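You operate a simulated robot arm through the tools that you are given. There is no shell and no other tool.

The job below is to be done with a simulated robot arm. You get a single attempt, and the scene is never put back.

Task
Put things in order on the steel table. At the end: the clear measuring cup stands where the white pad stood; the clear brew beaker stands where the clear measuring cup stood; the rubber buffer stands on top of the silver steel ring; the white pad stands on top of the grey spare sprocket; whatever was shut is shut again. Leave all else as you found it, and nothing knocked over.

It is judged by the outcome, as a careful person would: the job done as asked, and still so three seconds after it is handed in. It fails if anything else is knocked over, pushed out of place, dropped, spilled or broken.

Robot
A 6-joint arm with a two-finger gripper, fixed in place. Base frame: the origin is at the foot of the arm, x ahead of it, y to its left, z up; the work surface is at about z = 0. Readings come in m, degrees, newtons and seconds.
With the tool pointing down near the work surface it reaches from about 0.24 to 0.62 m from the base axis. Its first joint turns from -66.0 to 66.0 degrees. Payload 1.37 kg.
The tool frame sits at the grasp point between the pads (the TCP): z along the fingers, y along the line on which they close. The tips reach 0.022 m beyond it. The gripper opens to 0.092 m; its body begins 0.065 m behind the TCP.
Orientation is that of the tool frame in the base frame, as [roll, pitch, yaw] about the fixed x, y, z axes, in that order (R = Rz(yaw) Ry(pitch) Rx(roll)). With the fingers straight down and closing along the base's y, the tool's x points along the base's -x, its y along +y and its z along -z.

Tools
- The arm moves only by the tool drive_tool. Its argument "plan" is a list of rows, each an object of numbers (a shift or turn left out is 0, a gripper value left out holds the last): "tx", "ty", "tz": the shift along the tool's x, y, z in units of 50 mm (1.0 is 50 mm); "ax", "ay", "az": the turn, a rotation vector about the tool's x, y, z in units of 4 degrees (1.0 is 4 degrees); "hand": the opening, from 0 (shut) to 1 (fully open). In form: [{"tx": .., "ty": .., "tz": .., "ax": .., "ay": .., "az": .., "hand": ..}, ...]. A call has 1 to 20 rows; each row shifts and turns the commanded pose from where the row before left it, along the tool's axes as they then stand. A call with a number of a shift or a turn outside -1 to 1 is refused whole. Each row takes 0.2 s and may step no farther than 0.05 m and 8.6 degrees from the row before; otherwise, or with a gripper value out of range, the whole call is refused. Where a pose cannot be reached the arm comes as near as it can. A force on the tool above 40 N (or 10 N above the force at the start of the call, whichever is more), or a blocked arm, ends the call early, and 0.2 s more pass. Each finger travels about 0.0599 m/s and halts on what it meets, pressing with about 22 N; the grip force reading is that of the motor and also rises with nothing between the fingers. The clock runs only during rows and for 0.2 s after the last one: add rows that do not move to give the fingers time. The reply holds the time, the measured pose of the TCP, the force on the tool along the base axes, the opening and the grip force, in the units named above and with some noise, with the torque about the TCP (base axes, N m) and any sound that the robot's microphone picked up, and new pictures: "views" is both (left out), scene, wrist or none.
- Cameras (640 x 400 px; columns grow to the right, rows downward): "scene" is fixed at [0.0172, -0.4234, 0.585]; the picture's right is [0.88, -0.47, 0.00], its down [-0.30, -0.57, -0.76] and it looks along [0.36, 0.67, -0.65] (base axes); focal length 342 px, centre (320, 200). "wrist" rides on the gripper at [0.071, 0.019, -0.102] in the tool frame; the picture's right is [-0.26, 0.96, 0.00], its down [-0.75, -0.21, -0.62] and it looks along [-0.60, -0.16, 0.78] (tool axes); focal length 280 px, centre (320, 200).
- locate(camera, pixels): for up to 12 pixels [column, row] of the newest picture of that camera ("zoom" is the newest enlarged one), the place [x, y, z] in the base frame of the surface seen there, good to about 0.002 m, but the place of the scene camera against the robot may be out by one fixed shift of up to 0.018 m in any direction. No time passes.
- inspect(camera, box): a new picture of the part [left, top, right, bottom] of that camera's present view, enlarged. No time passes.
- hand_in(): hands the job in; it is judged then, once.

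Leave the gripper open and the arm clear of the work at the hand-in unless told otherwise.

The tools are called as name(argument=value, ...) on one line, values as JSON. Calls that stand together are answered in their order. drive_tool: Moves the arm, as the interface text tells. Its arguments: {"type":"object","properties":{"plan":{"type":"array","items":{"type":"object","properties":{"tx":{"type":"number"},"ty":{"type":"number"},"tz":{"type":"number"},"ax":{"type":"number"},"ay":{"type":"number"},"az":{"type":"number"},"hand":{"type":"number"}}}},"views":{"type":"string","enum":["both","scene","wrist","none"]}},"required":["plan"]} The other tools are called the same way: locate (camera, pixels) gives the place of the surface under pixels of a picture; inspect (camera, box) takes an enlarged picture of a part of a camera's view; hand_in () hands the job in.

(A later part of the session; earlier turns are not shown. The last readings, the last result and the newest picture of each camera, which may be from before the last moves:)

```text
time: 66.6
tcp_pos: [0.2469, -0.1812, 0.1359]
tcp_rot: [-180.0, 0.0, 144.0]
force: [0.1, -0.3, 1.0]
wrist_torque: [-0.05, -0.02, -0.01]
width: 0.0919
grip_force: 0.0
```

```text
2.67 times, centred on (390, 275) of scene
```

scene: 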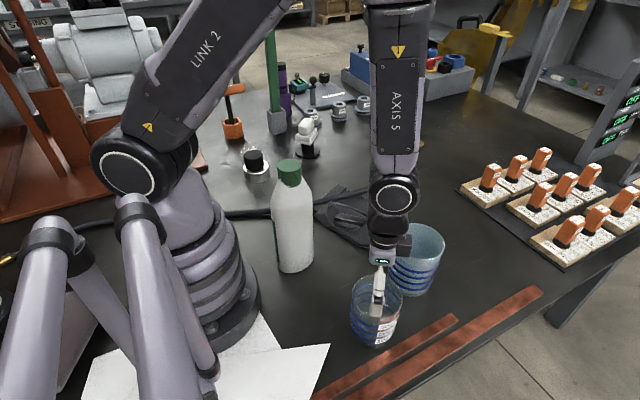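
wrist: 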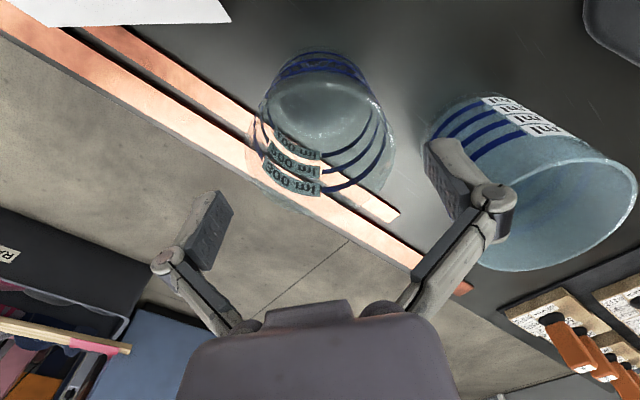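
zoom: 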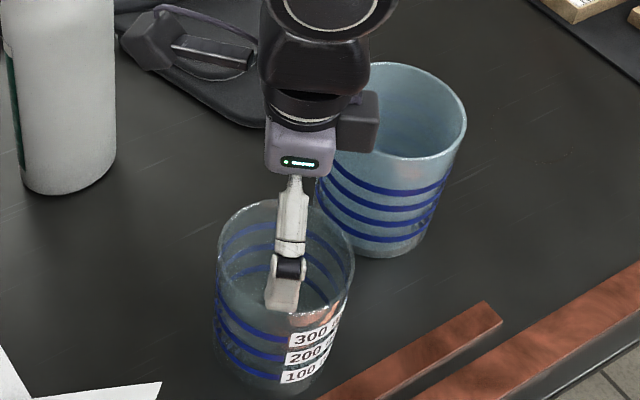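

The cup is symmetric between the fingers (rim edges ≈ 245 and 395, centre 320). Continuing down to z ≈ 0.07.

drive_tool(plan=[{"tz": 0.33, "hand": 1}, {"tz": 0.33}, {"tz": 0.33}, {"tz": 0.33}, {}], views="both")

```text
time: 67.8
tcp_pos: [0.2489, -0.1803, 0.0716]
tcp_rot: [-179.9, -0.1, 144.0]
force: [-0.6, 0.3, 1.1]
wrist_torque: [0.03, 0.01, 0.0]
width: 0.0923
grip_force: 0.0
```

scene: 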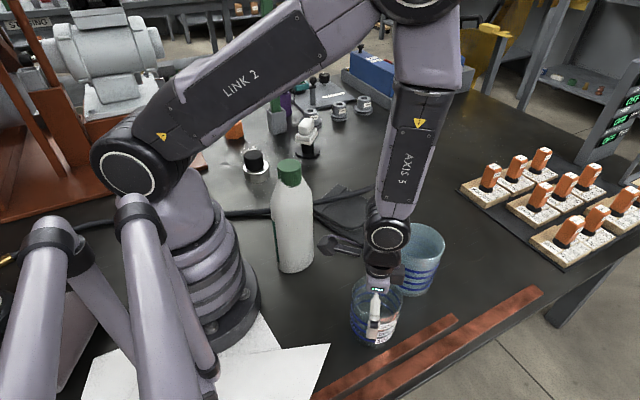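
wrist: 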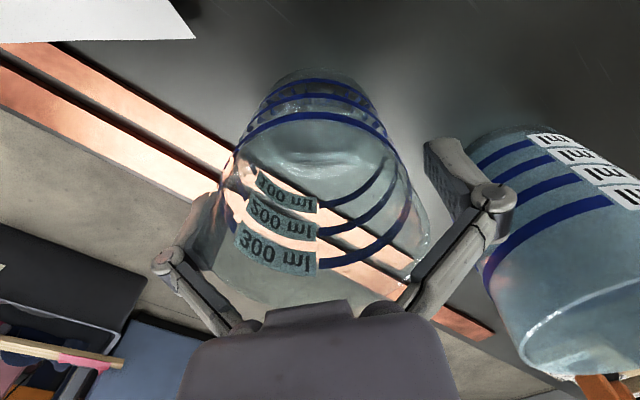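

The fingers are around the cup without contact. I'll zoom once more at the cup's inside from this close view to settle whether there is liquid.

inspect(camera="wrist", box=[220, 60, 430, 190])

inspect(camera="wrist", box=[460, 120, 640, 400])

```text
3.05 times, centred on (325, 125) of wrist
```

zoom: 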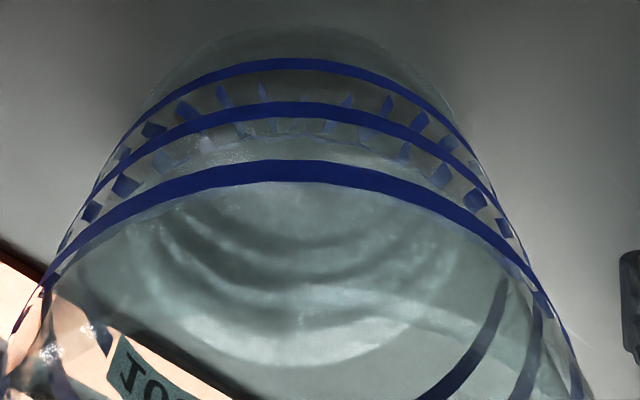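

```text
1.43 times, centred on (550, 260) of wrist
```

zoom: 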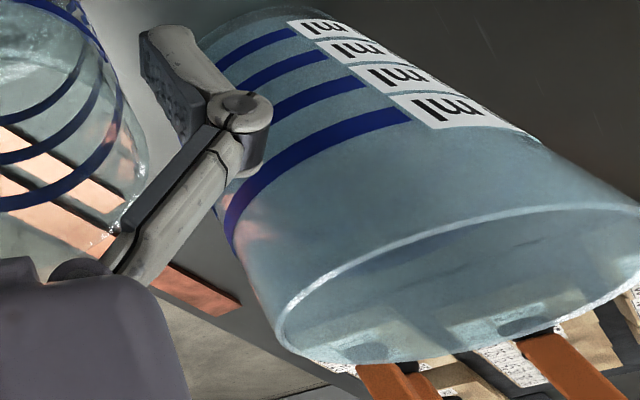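

I can't be sure there is no liquid, so I'll treat both as if they held some: level and smooth. Closing gently on cup 1 now.

drive_tool(plan=[{"hand": 0.88}, {"hand": 0.85}, {"hand": 0.8}, {"hand": 0.75}, {"hand": 0.7}, {}], views="wrist")

```text
time: 69.2
tcp_pos: [0.2489, -0.1795, 0.0722]
tcp_rot: [-179.9, 0.0, 144.0]
force: [-2.3, -0.5, 23.1]
wrist_torque: [0.08, 0.01, 0.01]
width: 0.0796
grip_force: 21.8
```

wrist: 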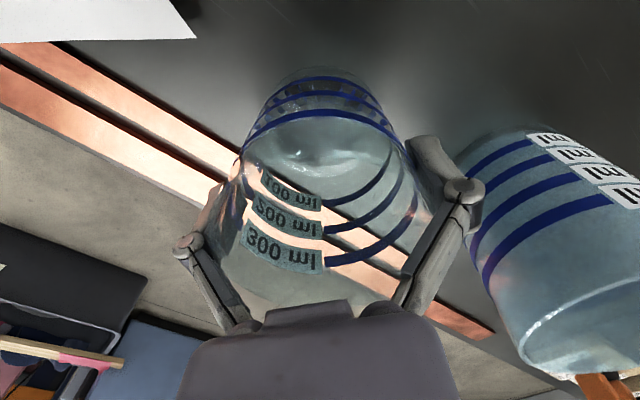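

The cup is gripped (width 0.080). There is ≈ 23 N downward pressing on the table from the finger closing; lifting gently will relieve it.

drive_tool(plan=[{"tz": -0.05}, {"tz": -0.1}, {"tz": -0.15}, {"tz": -0.2}, {"tz": -0.2}, {}, {}], views="both")

```text
time: 70.8
tcp_pos: [0.2481, -0.18, 0.1052]
tcp_rot: [180.0, 0.0, 144.1]
force: [0.3, -0.3, -2.1]
wrist_torque: [0.01, 0.03, 0.01]
width: 0.0794
grip_force: 22.3
```

scene: 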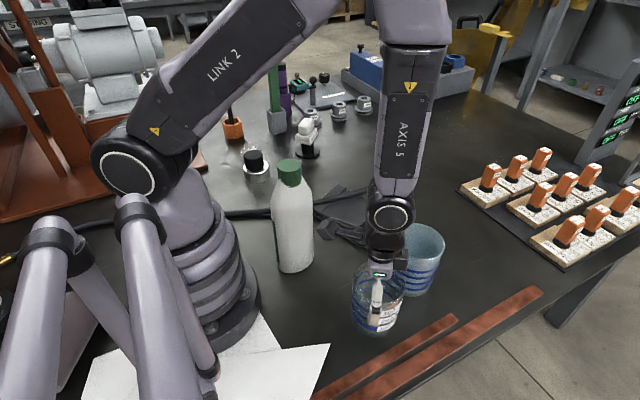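
wrist: 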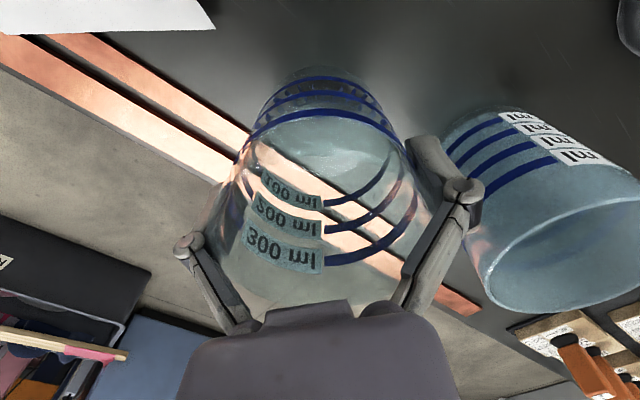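

Lifted cleanly. I'll hold still and take a few force readings to weigh the cup.

drive_tool(plan=[{}], views="none")

drive_tool(plan=[{}], views="none")

drive_tool(plan=[{}], views="none")

drive_tool(plan=[{}], views="none")

```text
time: 71.2
tcp_pos: [0.2472, -0.1802, 0.1049]
tcp_rot: [-180.0, 0.0, 143.9]
force: [0.3, -0.9, -1.8]
wrist_torque: [0.04, 0.01, -0.01]
width: 0.0792
grip_force: 21.6
```

```text
time: 71.6
tcp_pos: [0.2484, -0.1798, 0.1042]
tcp_rot: [-180.0, 0.1, 144.0]
force: [-0.5, -0.4, -2.7]
wrist_torque: [0.02, 0.01, 0.0]
width: 0.0793
grip_force: 21.0
```

```text
time: 72.0
tcp_pos: [0.2474, -0.1796, 0.1041]
tcp_rot: [180.0, 0.0, 143.9]
force: [-0.5, -0.5, -2.5]
wrist_torque: [0.05, 0.01, -0.04]
width: 0.0794
grip_force: 21.7
```

```text
time: 72.4
tcp_pos: [0.2491, -0.181, 0.1053]
tcp_rot: [180.0, 0.0, 144.0]
force: [-0.5, 0.6, -1.8]
wrist_torque: [0.02, -0.01, -0.02]
width: 0.0793
grip_force: 22.3
```

The cup weighs ≈ 0.22 kg. I raise it smoothly to z ≈ 0.21 so its bottom clears cup 2 (top ≈ 0.116).

drive_tool(plan=[{"tz": -0.2}, {"tz": -0.4}, {"tz": -0.5}, {"tz": -0.5}, {"tz": -0.35}, {"tz": -0.15}, {}], views="both")

```text
time: 74.0
tcp_pos: [0.2483, -0.179, 0.2093]
tcp_rot: [180.0, 0.1, 144.1]
force: [0.4, 0.7, -2.2]
wrist_torque: [-0.01, 0.01, 0.01]
width: 0.0793
grip_force: 22.1
```

scene: 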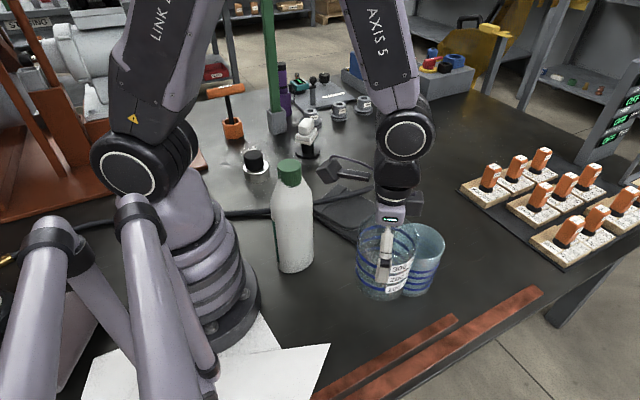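
wrist: 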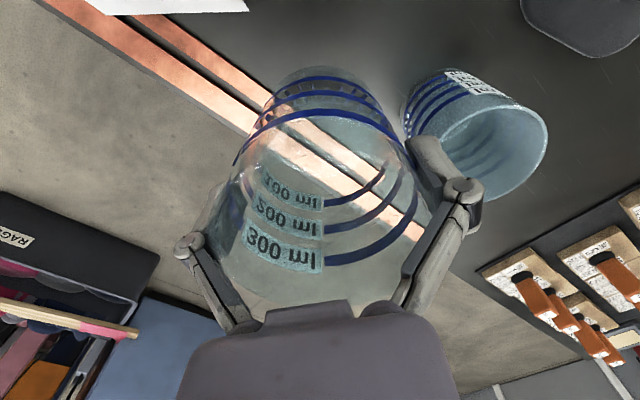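

The cup hangs straight in the grip. A quick zoom to check its inside and level while it is in the air.

inspect(camera="scene", box=[345, 205, 455, 310])

inspect(camera="wrist", box=[220, 60, 430, 200])

```text
3.81 times, centred on (400, 258) of scene
```

zoom: 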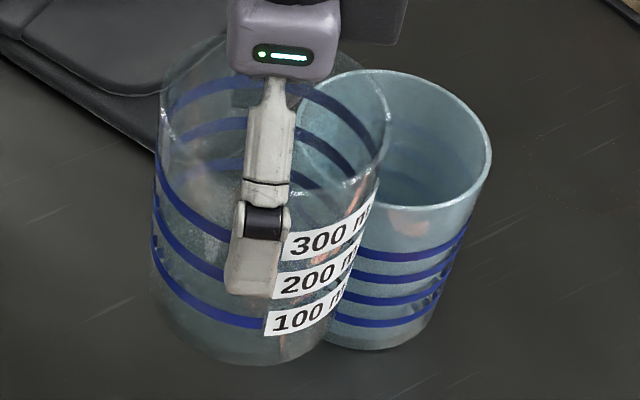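

```text
2.86 times, centred on (325, 130) of wrist
```

zoom: 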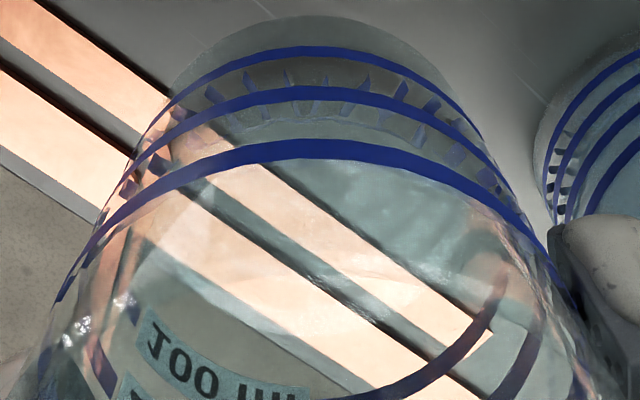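

The cup is level. Moving it smoothly over cup 2 toward the pad's old place, with gentle speed-up and slow-down.

drive_tool(plan=[{"tx": -0.107, "ty": 0.169}, {"tx": -0.213, "ty": 0.339}, {"tx": -0.293, "ty": 0.466}, {"tx": -0.32, "ty": 0.508}, {"tx": -0.32, "ty": 0.508}, {"tx": -0.32, "ty": 0.508}, {"tx": -0.32, "ty": 0.508}, {"tx": -0.32, "ty": 0.508}, {"tx": -0.32, "ty": 0.508}, {"tx": -0.32, "ty": 0.508}, {"tx": -0.32, "ty": 0.508}, {"tx": -0.293, "ty": 0.466}, {"tx": -0.213, "ty": 0.339}, {"tx": -0.133, "ty": 0.212}, {"tx": -0.09, "ty": 0.144}, {}], views="both")

```text
time: 77.4
tcp_pos: [0.5879, -0.0449, 0.2108]
tcp_rot: [-180.0, -0.1, 143.9]
force: [0.2, 0.1, -1.2]
wrist_torque: [0.01, 0.01, 0.02]
width: 0.0792
grip_force: 21.8
```

scene: 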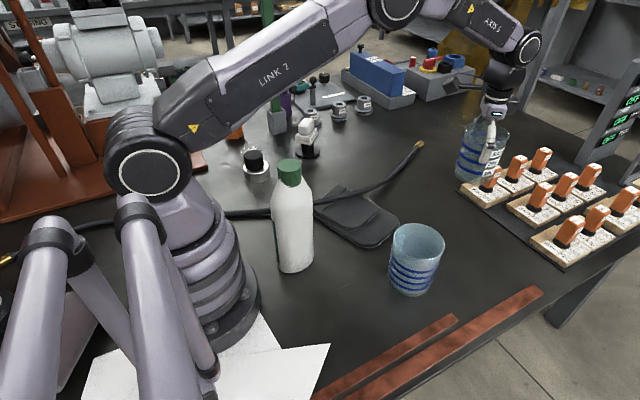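
wrist: 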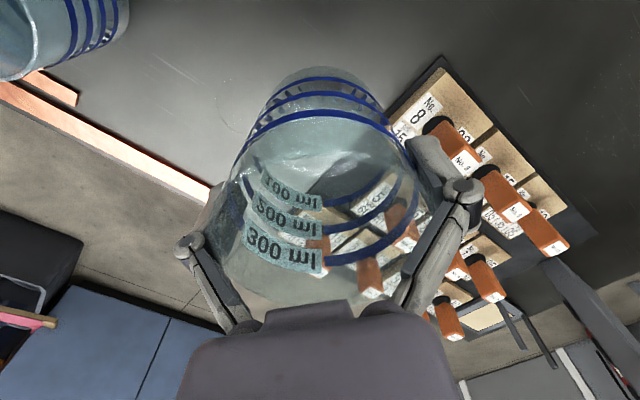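

Above the pad's old place. Zooming once on the cup in this light for its contents, before turning and lowering.

inspect(camera="wrist", box=[220, 60, 430, 200])

inspect(camera="scene", box=[440, 90, 540, 200])

```text
2.86 times, centred on (325, 130) of wrist
```

zoom: 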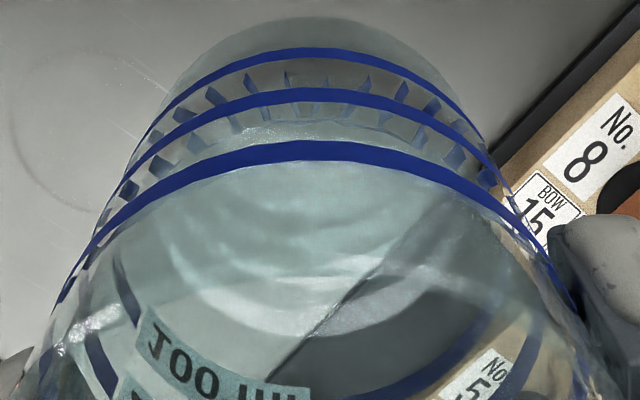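

```text
3.64 times, centred on (490, 145) of scene
```

zoom: 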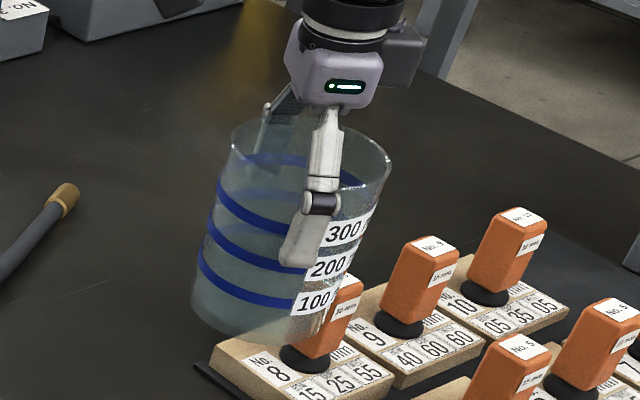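

The cup is hanging level. Turning it 32° to bring the fingers along y, then lowering smoothly to just above the table.

drive_tool(plan=[{"az": -0.5}, {"az": -1}, {"az": -1}, {"az": -1}, {"az": -1}, {"az": -1}, {"az": -1}, {"az": -1}, {"az": -0.5}, {"tz": 0.2}, {"tz": 0.4}, {"tz": 0.5}, {"tz": 0.5}, {"tz": 0.5}, {"tz": 0.35}, {"tz": 0.15}, {}], views="both")

```text
time: 81.0
tcp_pos: [0.5893, -0.0441, 0.0806]
tcp_rot: [-180.0, 0.0, 176.0]
force: [0.7, -0.4, -2.3]
wrist_torque: [0.0, -0.01, 0.01]
width: 0.0794
grip_force: 21.9
```

scene: 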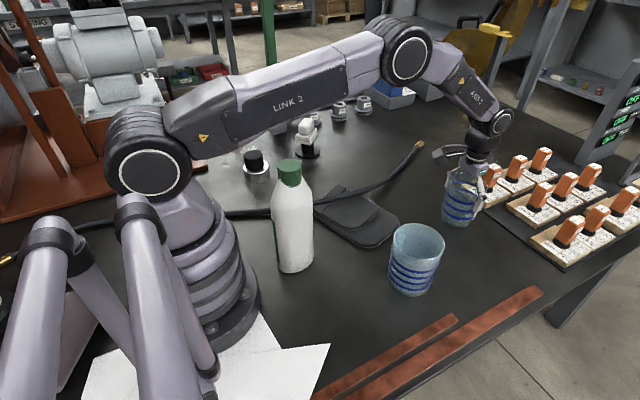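
wrist: 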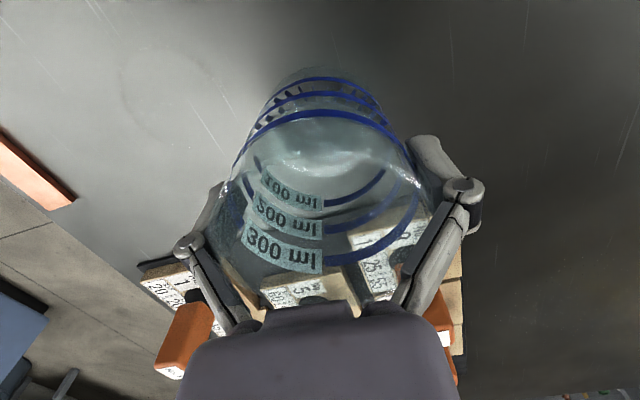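

The cup's bottom is ≈ 9 mm above the table at the pad's old place. Lowering the last bit in small steps.

drive_tool(plan=[{"tz": 0.06}, {"tz": 0.05}, {"tz": 0.03}, {"tz": 0.02}, {}], views="none")

```text
time: 82.2
tcp_pos: [0.5869, -0.0448, 0.0737]
tcp_rot: [179.9, 0.0, 176.0]
force: [-0.4, -0.5, -2.1]
wrist_torque: [-0.02, -0.01, -0.01]
width: 0.0793
grip_force: 22.0
```

drive_tool(plan=[{"tz": 0.02}, {"tz": 0.02}, {}], views="none")

```text
time: 83.0
tcp_pos: [0.5888, -0.045, 0.0716]
tcp_rot: [-180.0, 0.0, 175.9]
force: [-6.1, -0.8, 15.3]
wrist_torque: [0.03, 0.06, 0.05]
width: 0.0794
grip_force: 22.6
```

Contact (≈ 15 N). Easing up half a millimetre and opening slowly.

drive_tool(plan=[{"tz": -0.01}, {"hand": 0.88}, {"hand": 0.92}, {"hand": 0.96}, {"hand": 1.0}, {"hand": 1.0}, {}], views="both")

```text
time: 84.6
tcp_pos: [0.5881, -0.0439, 0.0706]
tcp_rot: [-180.0, 0.0, 176.0]
force: [-1.4, -0.2, -0.6]
wrist_torque: [0.03, 0.0, 0.01]
width: 0.092
grip_force: 0.0
```

scene: 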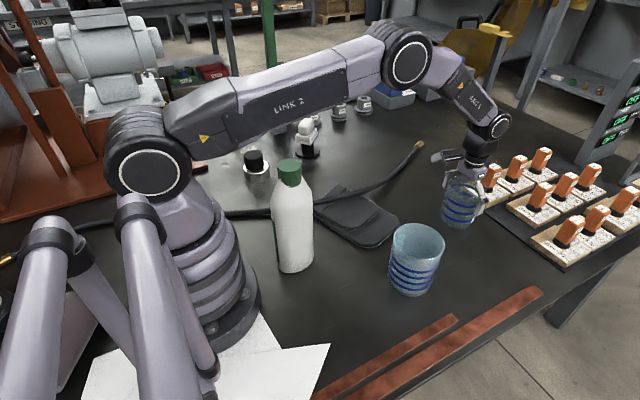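
wrist: 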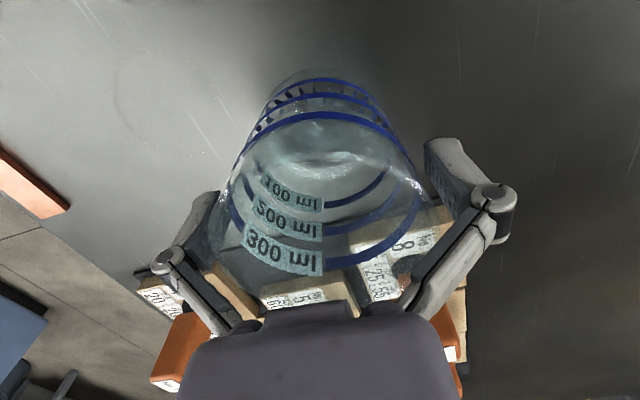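

The cup stands free between the fingers. Rising straight up.

drive_tool(plan=[{"tz": -0.2, "hand": 1}, {"tz": -0.4}, {"tz": -0.6}, {"tz": -0.7}, {"tz": -0.7}, {}], views="both")

```text
time: 86.0
tcp_pos: [0.5885, -0.0437, 0.2017]
tcp_rot: [179.9, 0.0, 176.0]
force: [-0.8, -0.4, -0.2]
wrist_torque: [0.0, -0.01, 0.02]
width: 0.0919
grip_force: 0.0
```

scene: 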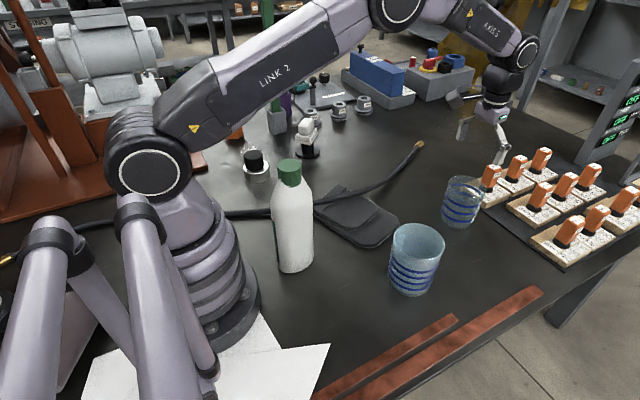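
wrist: 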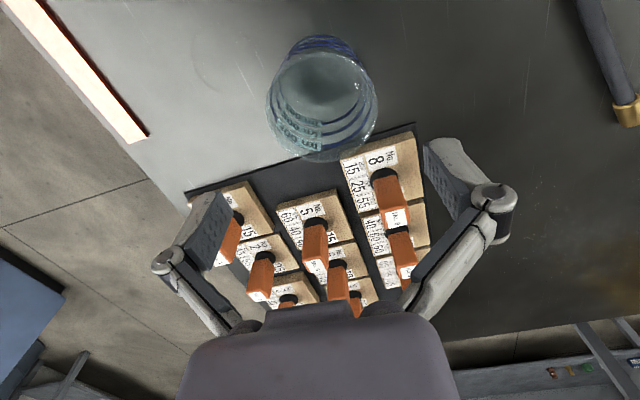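

Cup 1 now stands where the pad stood. Next, the larger cup: moving above it at (0.375, −0.125) to measure its rim against the gripper opening.

drive_tool(plan=[{"tx": 0.829, "ty": -0.384, "tz": -0.04, "hand": 1}, {"tx": 0.829, "ty": -0.384, "tz": -0.04}, {"tx": 0.829, "ty": -0.384, "tz": -0.04}, {"tx": 0.829, "ty": -0.384, "tz": -0.04}, {"tx": 0.829, "ty": -0.384, "tz": -0.04}, {"az": 0.875}, {"az": 0.875}, {"az": 0.875}, {"az": 0.875}, {}, {}], views="both")

inspect(camera="wrist", box=[245, 20, 405, 170])

```text
time: 88.4
tcp_pos: [0.3736, -0.1252, 0.2103]
tcp_rot: [180.0, 0.1, 161.9]
force: [0.1, -0.5, 0.5]
wrist_torque: [0.02, -0.02, -0.05]
width: 0.0921
grip_force: 0.2
```

scene: 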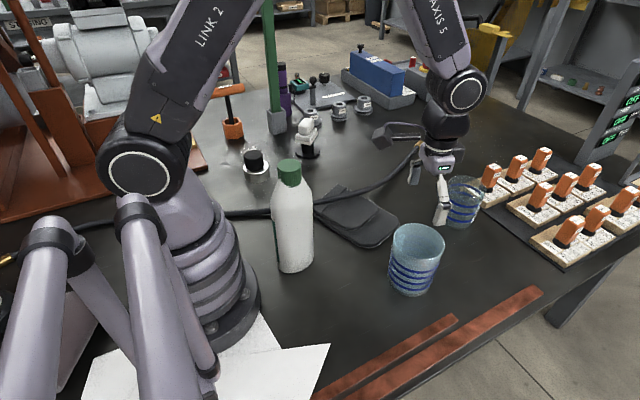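
wrist: 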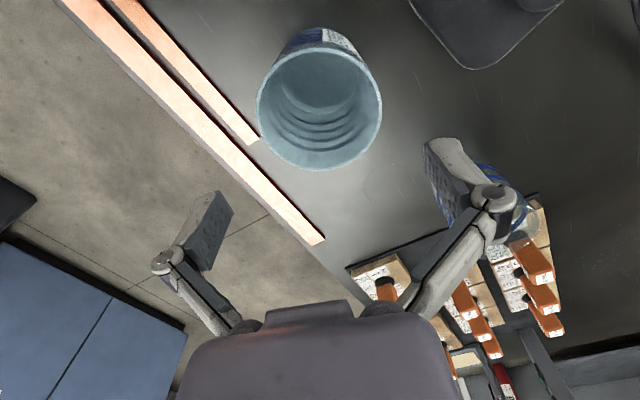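

```text
2.67 times, centred on (325, 95) of wrist
```

zoom: 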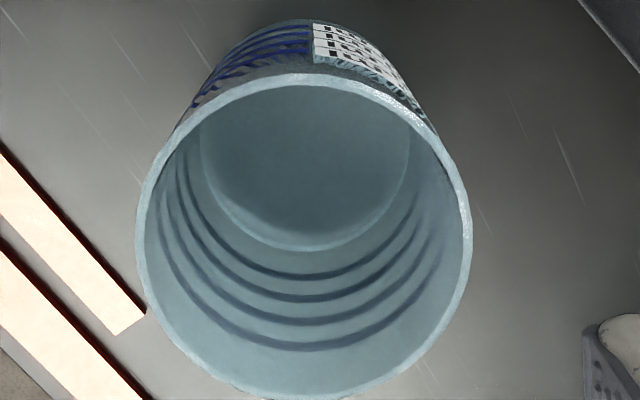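

Cup 2 is clearly empty (floor visible). Its rim measures ≈ 0.090 m against a 0.092 m opening, which is tight. I'll check the rim's points with locate.

locate(camera="zoom", pixels=[[140, 235], [469, 225], [305, 79], [280, 394], [160, 165], [440, 155], [170, 335], [440, 325], [305, 230], [300, 150], [470, 250], [137, 250]])

inspect(camera="wrist", box=[250, 60, 290, 140])

inspect(camera="wrist", box=[350, 60, 390, 140])

```text
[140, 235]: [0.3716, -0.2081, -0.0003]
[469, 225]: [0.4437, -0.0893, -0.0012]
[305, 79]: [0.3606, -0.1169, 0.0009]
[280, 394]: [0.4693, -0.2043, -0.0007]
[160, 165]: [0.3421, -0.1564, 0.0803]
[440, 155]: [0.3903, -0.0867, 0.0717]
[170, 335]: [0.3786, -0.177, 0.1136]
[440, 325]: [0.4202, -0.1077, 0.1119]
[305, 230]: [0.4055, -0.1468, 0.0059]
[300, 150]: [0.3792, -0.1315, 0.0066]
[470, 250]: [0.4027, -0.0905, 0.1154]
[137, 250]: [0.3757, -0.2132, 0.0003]
```

```text
5.00 times, centred on (270, 100) of wrist
```

zoom: 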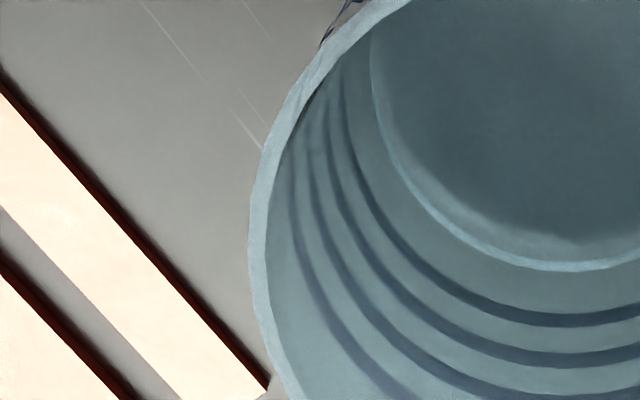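

```text
5.00 times, centred on (370, 100) of wrist
```

zoom: 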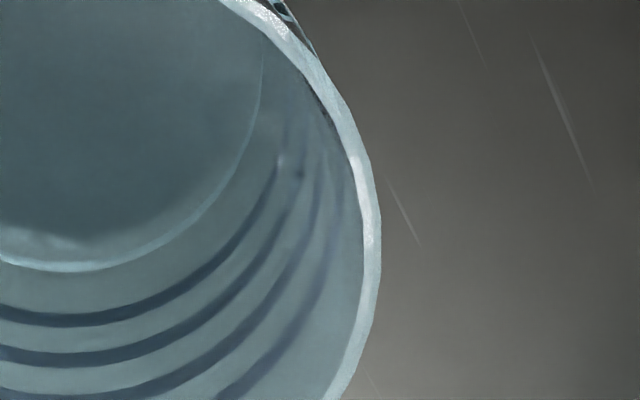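

The rim is ≈ 0.09 m wide, too close to the 0.092 opening to straddle safely. Instead I'll pinch its wall, one finger inside and one outside. First I check where the copper bar lies relative to the spot cup 1 came from.

locate(camera="wrist", pixels=[[130, 20], [160, 45], [190, 75], [220, 105], [245, 130], [259, 140], [140, 20], [200, 75], [150, 30], [180, 70], [250, 145], [110, 10]])

inspect(camera="scene", box=[320, 260, 480, 380])

```text
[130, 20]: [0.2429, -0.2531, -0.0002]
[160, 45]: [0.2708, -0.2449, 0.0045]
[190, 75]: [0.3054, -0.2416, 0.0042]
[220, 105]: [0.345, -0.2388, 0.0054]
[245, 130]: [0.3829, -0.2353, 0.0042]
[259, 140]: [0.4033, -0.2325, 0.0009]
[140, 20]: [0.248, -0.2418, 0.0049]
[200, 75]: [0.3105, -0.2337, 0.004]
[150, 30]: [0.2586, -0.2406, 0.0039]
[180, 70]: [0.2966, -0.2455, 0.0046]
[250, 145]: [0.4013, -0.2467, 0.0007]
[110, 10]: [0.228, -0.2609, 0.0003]
```

```text
3.33 times, centred on (400, 320) of scene
```

zoom: 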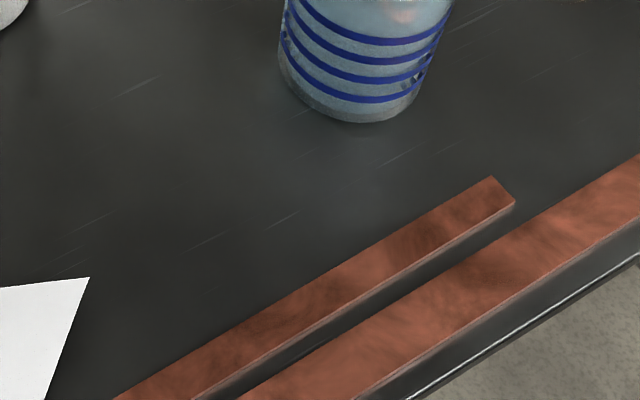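

The bar's near edge is at y ≈ −0.24 there; the larger cup (base radius ≈ 0.0415) fits with ≈ 1.2 cm to spare. Now moving the gripper over cup 2's +y wall, partly closed, at z ≈ 0.17 to check the alignment.

drive_tool(plan=[{"tx": -0.06, "ty": 0.41, "hand": 0.6}, {"tx": -0.06, "ty": 0.41}, {"tz": 0.4}, {"tz": 0.4}, {}, {}], views="both")

inspect(camera="wrist", box=[200, 60, 440, 220])

inspect(camera="scene", box=[370, 150, 490, 300])

```text
time: 89.8
tcp_pos: [0.3923, -0.0877, 0.1701]
tcp_rot: [180.0, 0.1, 161.8]
force: [0.2, -0.3, -0.1]
wrist_torque: [0.0, 0.0, -0.01]
width: 0.0552
grip_force: 0.0
```

scene: 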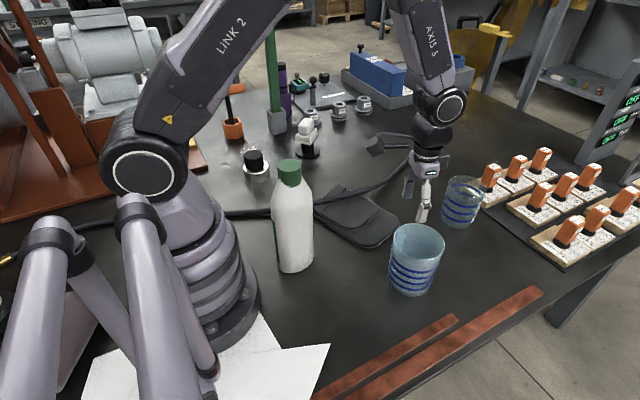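
wrist: 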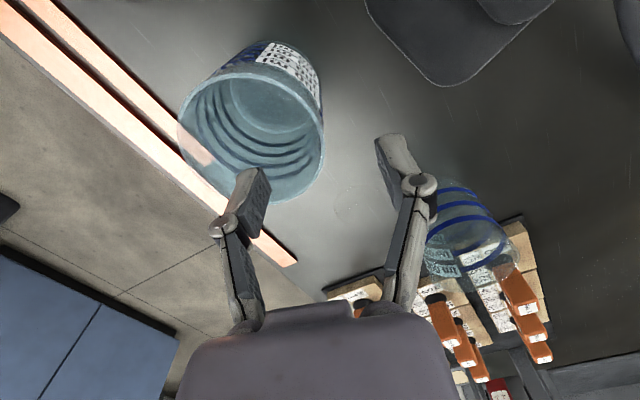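

```text
2.50 times, centred on (320, 140) of wrist
```

zoom: 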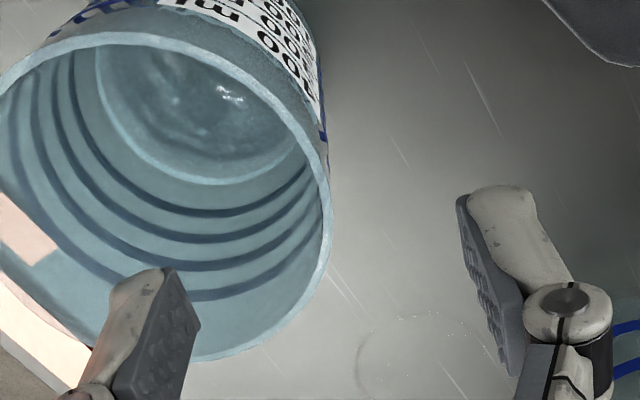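

```text
2.67 times, centred on (430, 225) of scene
```

zoom: 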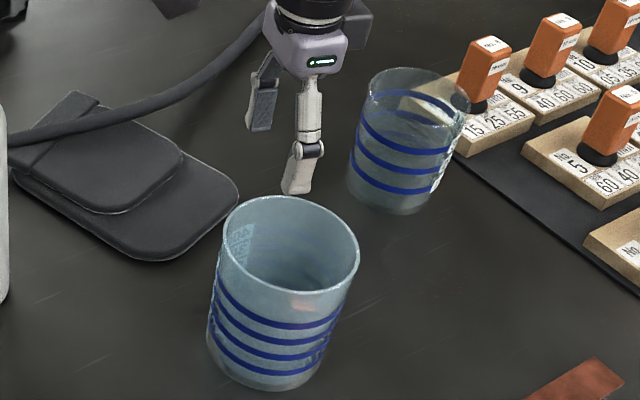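

The gripper is over the wall: the rim passes at zoom x ≈ 325 and the TCP projects to x = 320. I need the cup's whole rim in view to see if I am at the right point around it.

inspect(camera="wrist", box=[165, 35, 345, 215])

locate(camera="zoom", pixels=[[320, 140], [300, 100], [440, 100], [440, 230], [300, 120], [280, 160], [180, 200], [200, 130], [360, 90], [430, 290], [330, 160], [350, 120]])

```text
2.22 times, centred on (255, 125) of wrist
```

zoom: 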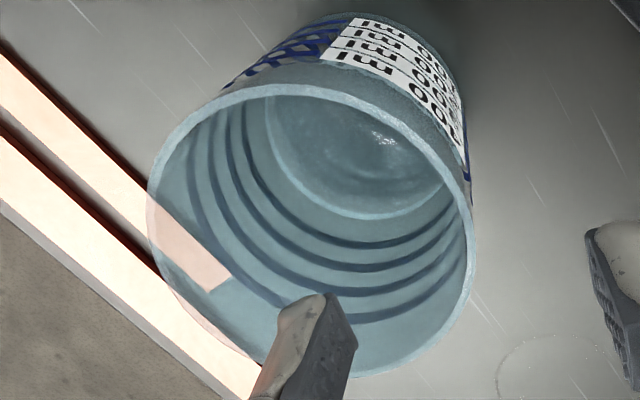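

```text
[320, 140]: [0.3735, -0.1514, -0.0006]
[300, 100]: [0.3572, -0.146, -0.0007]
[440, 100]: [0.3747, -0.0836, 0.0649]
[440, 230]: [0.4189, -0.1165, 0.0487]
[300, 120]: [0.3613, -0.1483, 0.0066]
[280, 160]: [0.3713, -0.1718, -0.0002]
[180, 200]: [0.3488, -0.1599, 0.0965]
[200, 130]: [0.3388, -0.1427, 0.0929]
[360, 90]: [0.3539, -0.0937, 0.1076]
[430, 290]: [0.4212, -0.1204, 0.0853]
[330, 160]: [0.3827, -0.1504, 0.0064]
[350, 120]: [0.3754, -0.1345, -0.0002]
```

The fitted centre (≈ (0.378, −0.129)) and the image agree: the TCP is on the wall with the closing line normal to it. Descending straight to z ≈ 0.097 with the half-open gripper, one finger inside and one outside.

drive_tool(plan=[{"tz": 0.3, "hand": 0.6}, {"tz": 0.3}, {"tz": 0.3}, {"tz": 0.3}, {"tz": 0.26}, {}], views="both")

inspect(camera="wrist", box=[160, 60, 480, 260])

inspect(camera="scene", box=[370, 150, 490, 300])

```text
time: 91.2
tcp_pos: [0.3949, -0.0897, 0.0982]
tcp_rot: [179.9, 0.0, 161.8]
force: [-0.2, -0.5, -0.1]
wrist_torque: [0.0, 0.0, 0.0]
width: 0.0552
grip_force: 0.0
```

scene: 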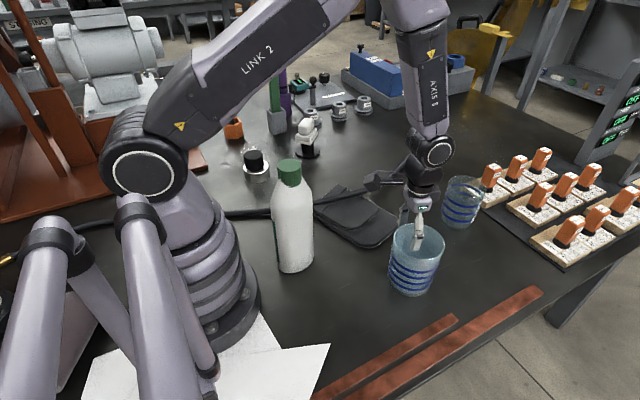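
wrist: 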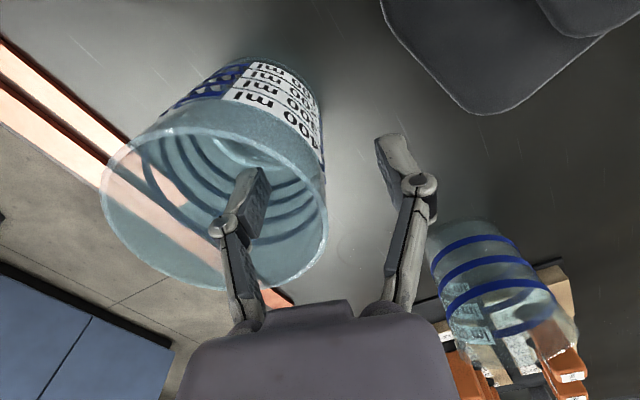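

```text
2.00 times, centred on (320, 160) of wrist
```

zoom: 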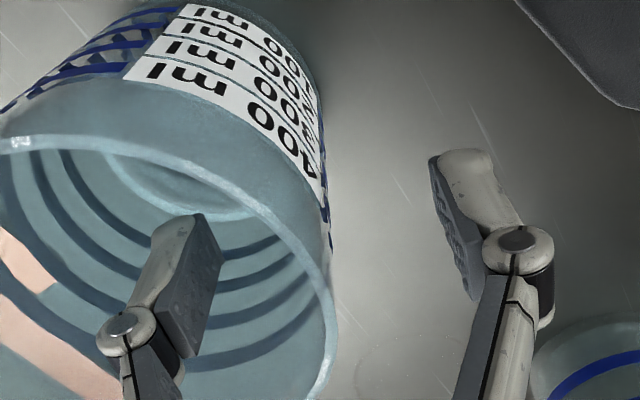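

```text
2.67 times, centred on (430, 225) of scene
```

zoom: 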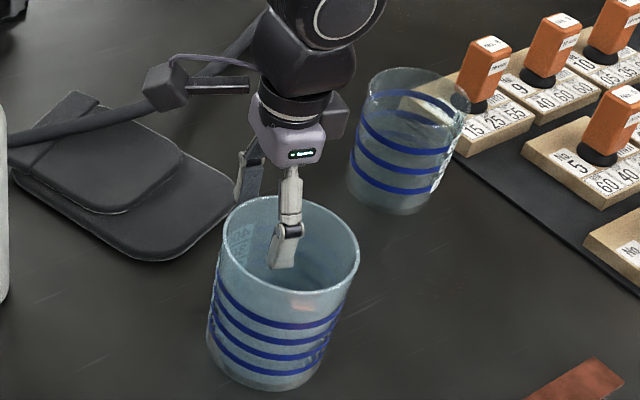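

The inside finger is in without touching. The wall sits ≈ 1.5 mm toward the outer finger, and the cup's centre is ≈ 4 mm nearer the base than my line. I'll shift by those amounts, tilt 1.7° to match the wall's taper, and look again.

drive_tool(plan=[{"tx": 0.07, "ty": 0.025, "hand": 0.6}, {"ax": 0.42}, {}], views="wrist")

inspect(camera="wrist", box=[80, 100, 340, 300])

inspect(camera="wrist", box=[220, 130, 440, 270])

```text
time: 92.0
tcp_pos: [0.3908, -0.0867, 0.098]
tcp_rot: [-178.3, 0.1, 162.1]
force: [0.5, -0.1, 0.2]
wrist_torque: [0.02, 0.02, -0.01]
width: 0.0553
grip_force: 0.1
```

wrist: 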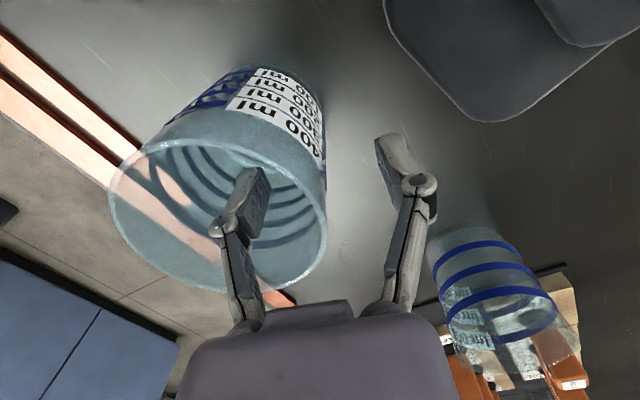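

```text
2.00 times, centred on (210, 200) of wrist
```

zoom: 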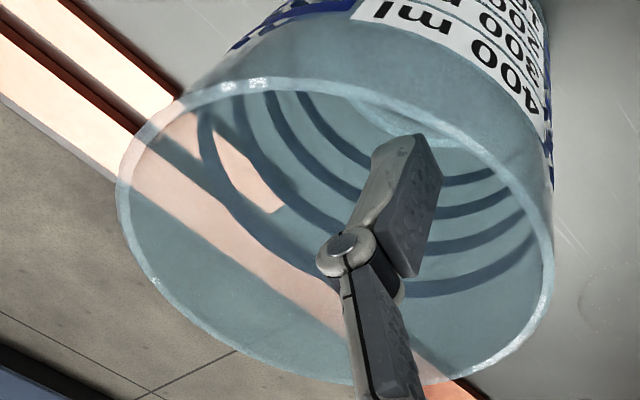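

```text
2.86 times, centred on (330, 200) of wrist
```

zoom: 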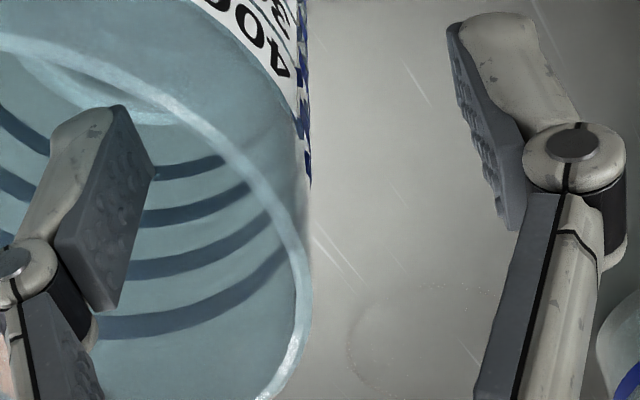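

The rim now passes right through the pinch point (zoom x ≈ 292, expected 292). Closing on the wall.

drive_tool(plan=[{"hand": 0.4}, {"hand": 0.25}, {"hand": 0.12}, {"hand": 0.05}, {"hand": 0}, {"hand": 0}, {}], views="both")

inspect(camera="wrist", box=[160, 80, 440, 280])

inspect(camera="scene", box=[370, 180, 470, 305])

```text
time: 93.6
tcp_pos: [0.3921, -0.0873, 0.0983]
tcp_rot: [-178.3, 0.0, 162.0]
force: [-0.5, 0.3, 0.5]
wrist_torque: [0.05, 0.13, -0.05]
width: 0.0058
grip_force: 22.3
```

scene: 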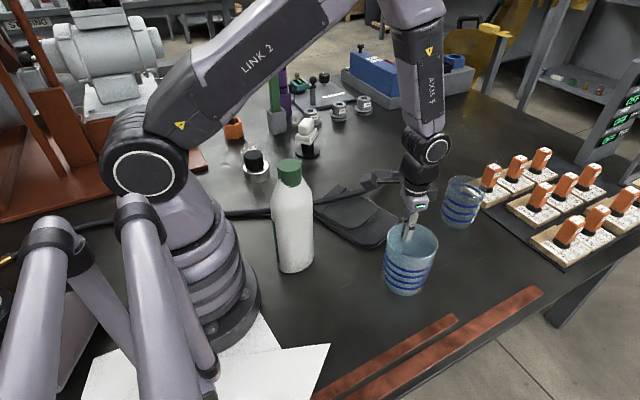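
wrist: 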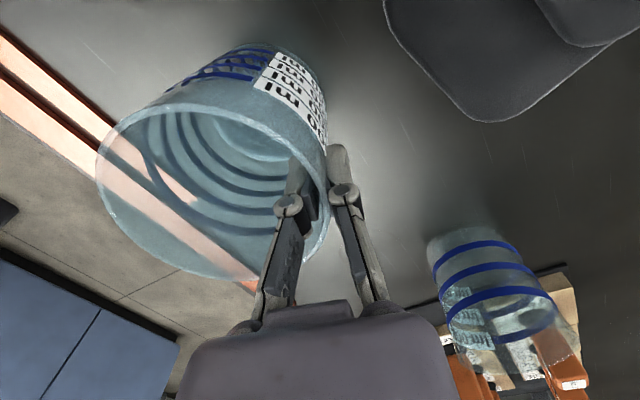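

```text
2.00 times, centred on (300, 180) of wrist
```

zoom: 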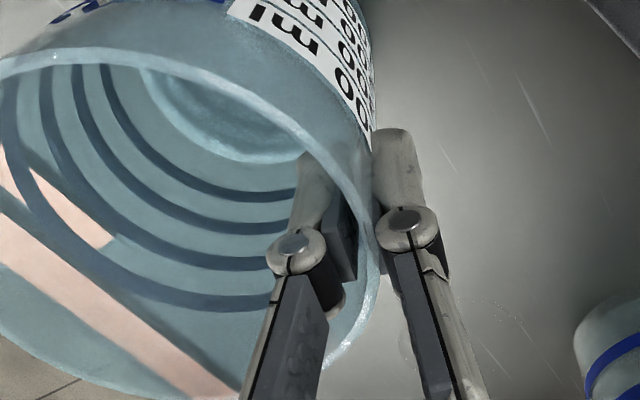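

```text
3.20 times, centred on (420, 242) of scene
```

zoom: 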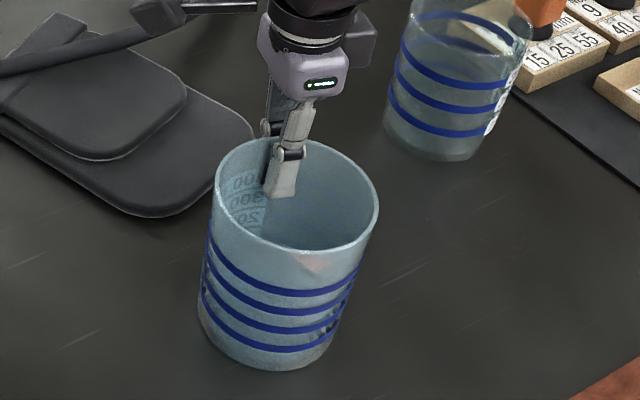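

The wall is gripped (width 0.006, 22 N); the cup turned slightly to square up with the pads and is still upright. Lifting gently by 3 cm.

drive_tool(plan=[{"tz": -0.06, "hand": 0}, {"tz": -0.1}, {"tz": -0.14}, {"tz": -0.16}, {"tz": -0.14}, {}, {}], views="both")

inspect(camera="scene", box=[370, 180, 470, 305])

inspect(camera="wrist", box=[80, 20, 400, 300])

```text
time: 95.2
tcp_pos: [0.3903, -0.0859, 0.1272]
tcp_rot: [-178.3, 0.0, 161.8]
force: [-0.5, 0.3, -1.2]
wrist_torque: [0.0, 0.0, 0.04]
width: 0.0061
grip_force: 21.4
```

scene: 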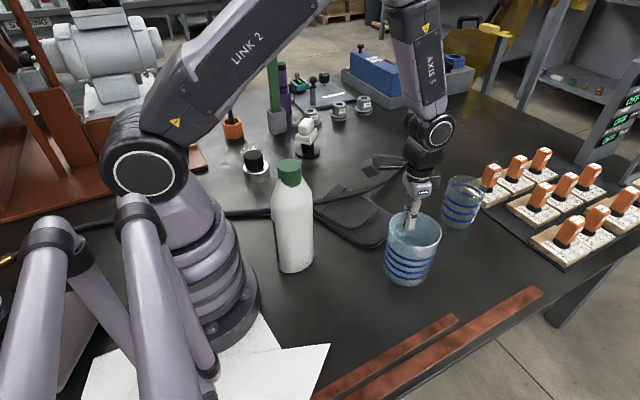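
wrist: 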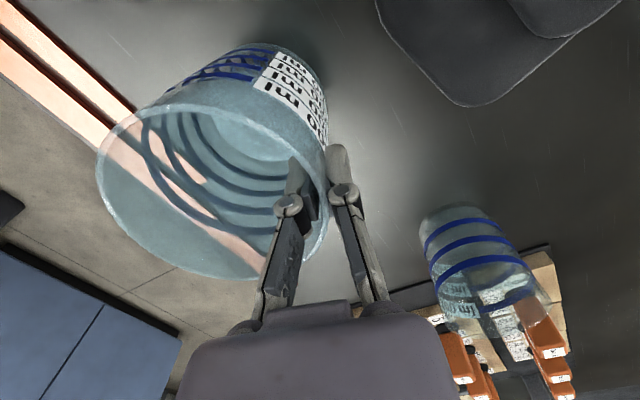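

```text
3.20 times, centred on (420, 242) of scene
```

zoom: 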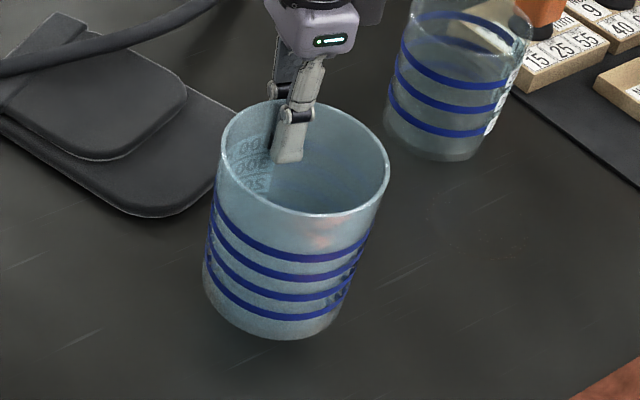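

```text
1.43 times, centred on (240, 160) of wrist
```

zoom: 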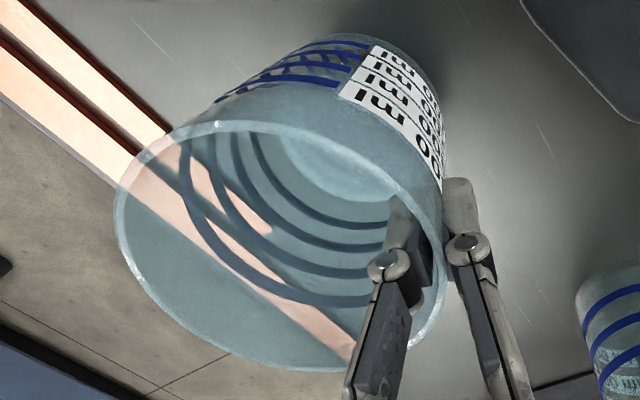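

The larger cup hangs level. A few still readings to weigh it, compared with ≈ 2.1 N for cup 1.

drive_tool(plan=[{}], views="none")

drive_tool(plan=[{}], views="none")

drive_tool(plan=[{}], views="none")

drive_tool(plan=[{}], views="none")

```text
time: 95.6
tcp_pos: [0.3905, -0.0868, 0.1272]
tcp_rot: [-178.3, 0.0, 161.9]
force: [0.0, 0.7, -1.0]
wrist_torque: [0.02, 0.0, 0.0]
width: 0.0059
grip_force: 22.2
```

```text
time: 96.0
tcp_pos: [0.3907, -0.0861, 0.1274]
tcp_rot: [-178.3, 0.1, 162.0]
force: [-0.2, 0.3, -0.6]
wrist_torque: [0.0, 0.01, 0.01]
width: 0.0061
grip_force: 22.4
```

```text
time: 96.4
tcp_pos: [0.3909, -0.0859, 0.1282]
tcp_rot: [-178.3, -0.1, 161.9]
force: [0.2, 0.4, -0.7]
wrist_torque: [0.04, -0.01, -0.01]
width: 0.0059
grip_force: 21.8
```

```text
time: 96.8
tcp_pos: [0.39, -0.0852, 0.1281]
tcp_rot: [-178.2, 0.0, 162.0]
force: [0.1, 0.5, -1.4]
wrist_torque: [0.01, 0.0, -0.01]
width: 0.006
grip_force: 22.1
```

The larger cup weighs only ≈ 0.1 kg, while the smaller one weighed ≈ 0.21 kg, so cup 1 may hold some clear liquid or be glass. I'll zoom in on cup 1 at (480,265) from this low angle before setting anything down.

inspect(camera="wrist", box=[410, 190, 580, 340])

inspect(camera="scene", box=[430, 165, 495, 235])

inspect(camera="scene", box=[438, 172, 488, 205])

```text
2.67 times, centred on (495, 265) of wrist
```

zoom: 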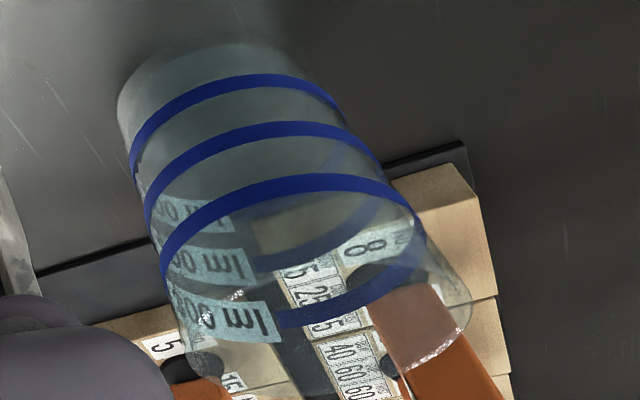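

```text
5.71 times, centred on (462, 200) of scene
```

zoom: 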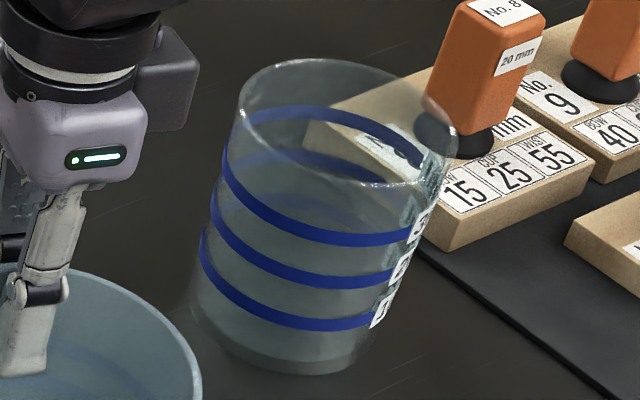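

```text
12.12 times, centred on (463, 188) of scene
```

zoom: 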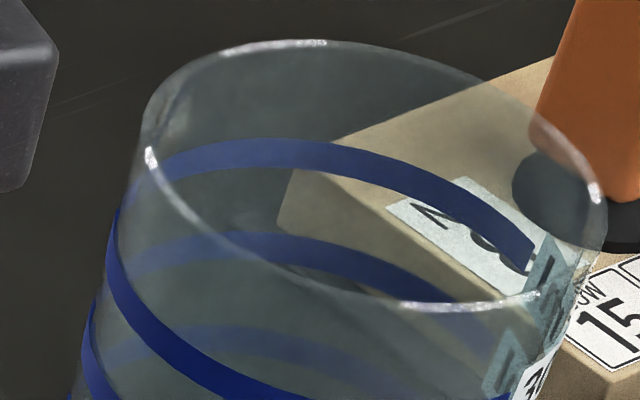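

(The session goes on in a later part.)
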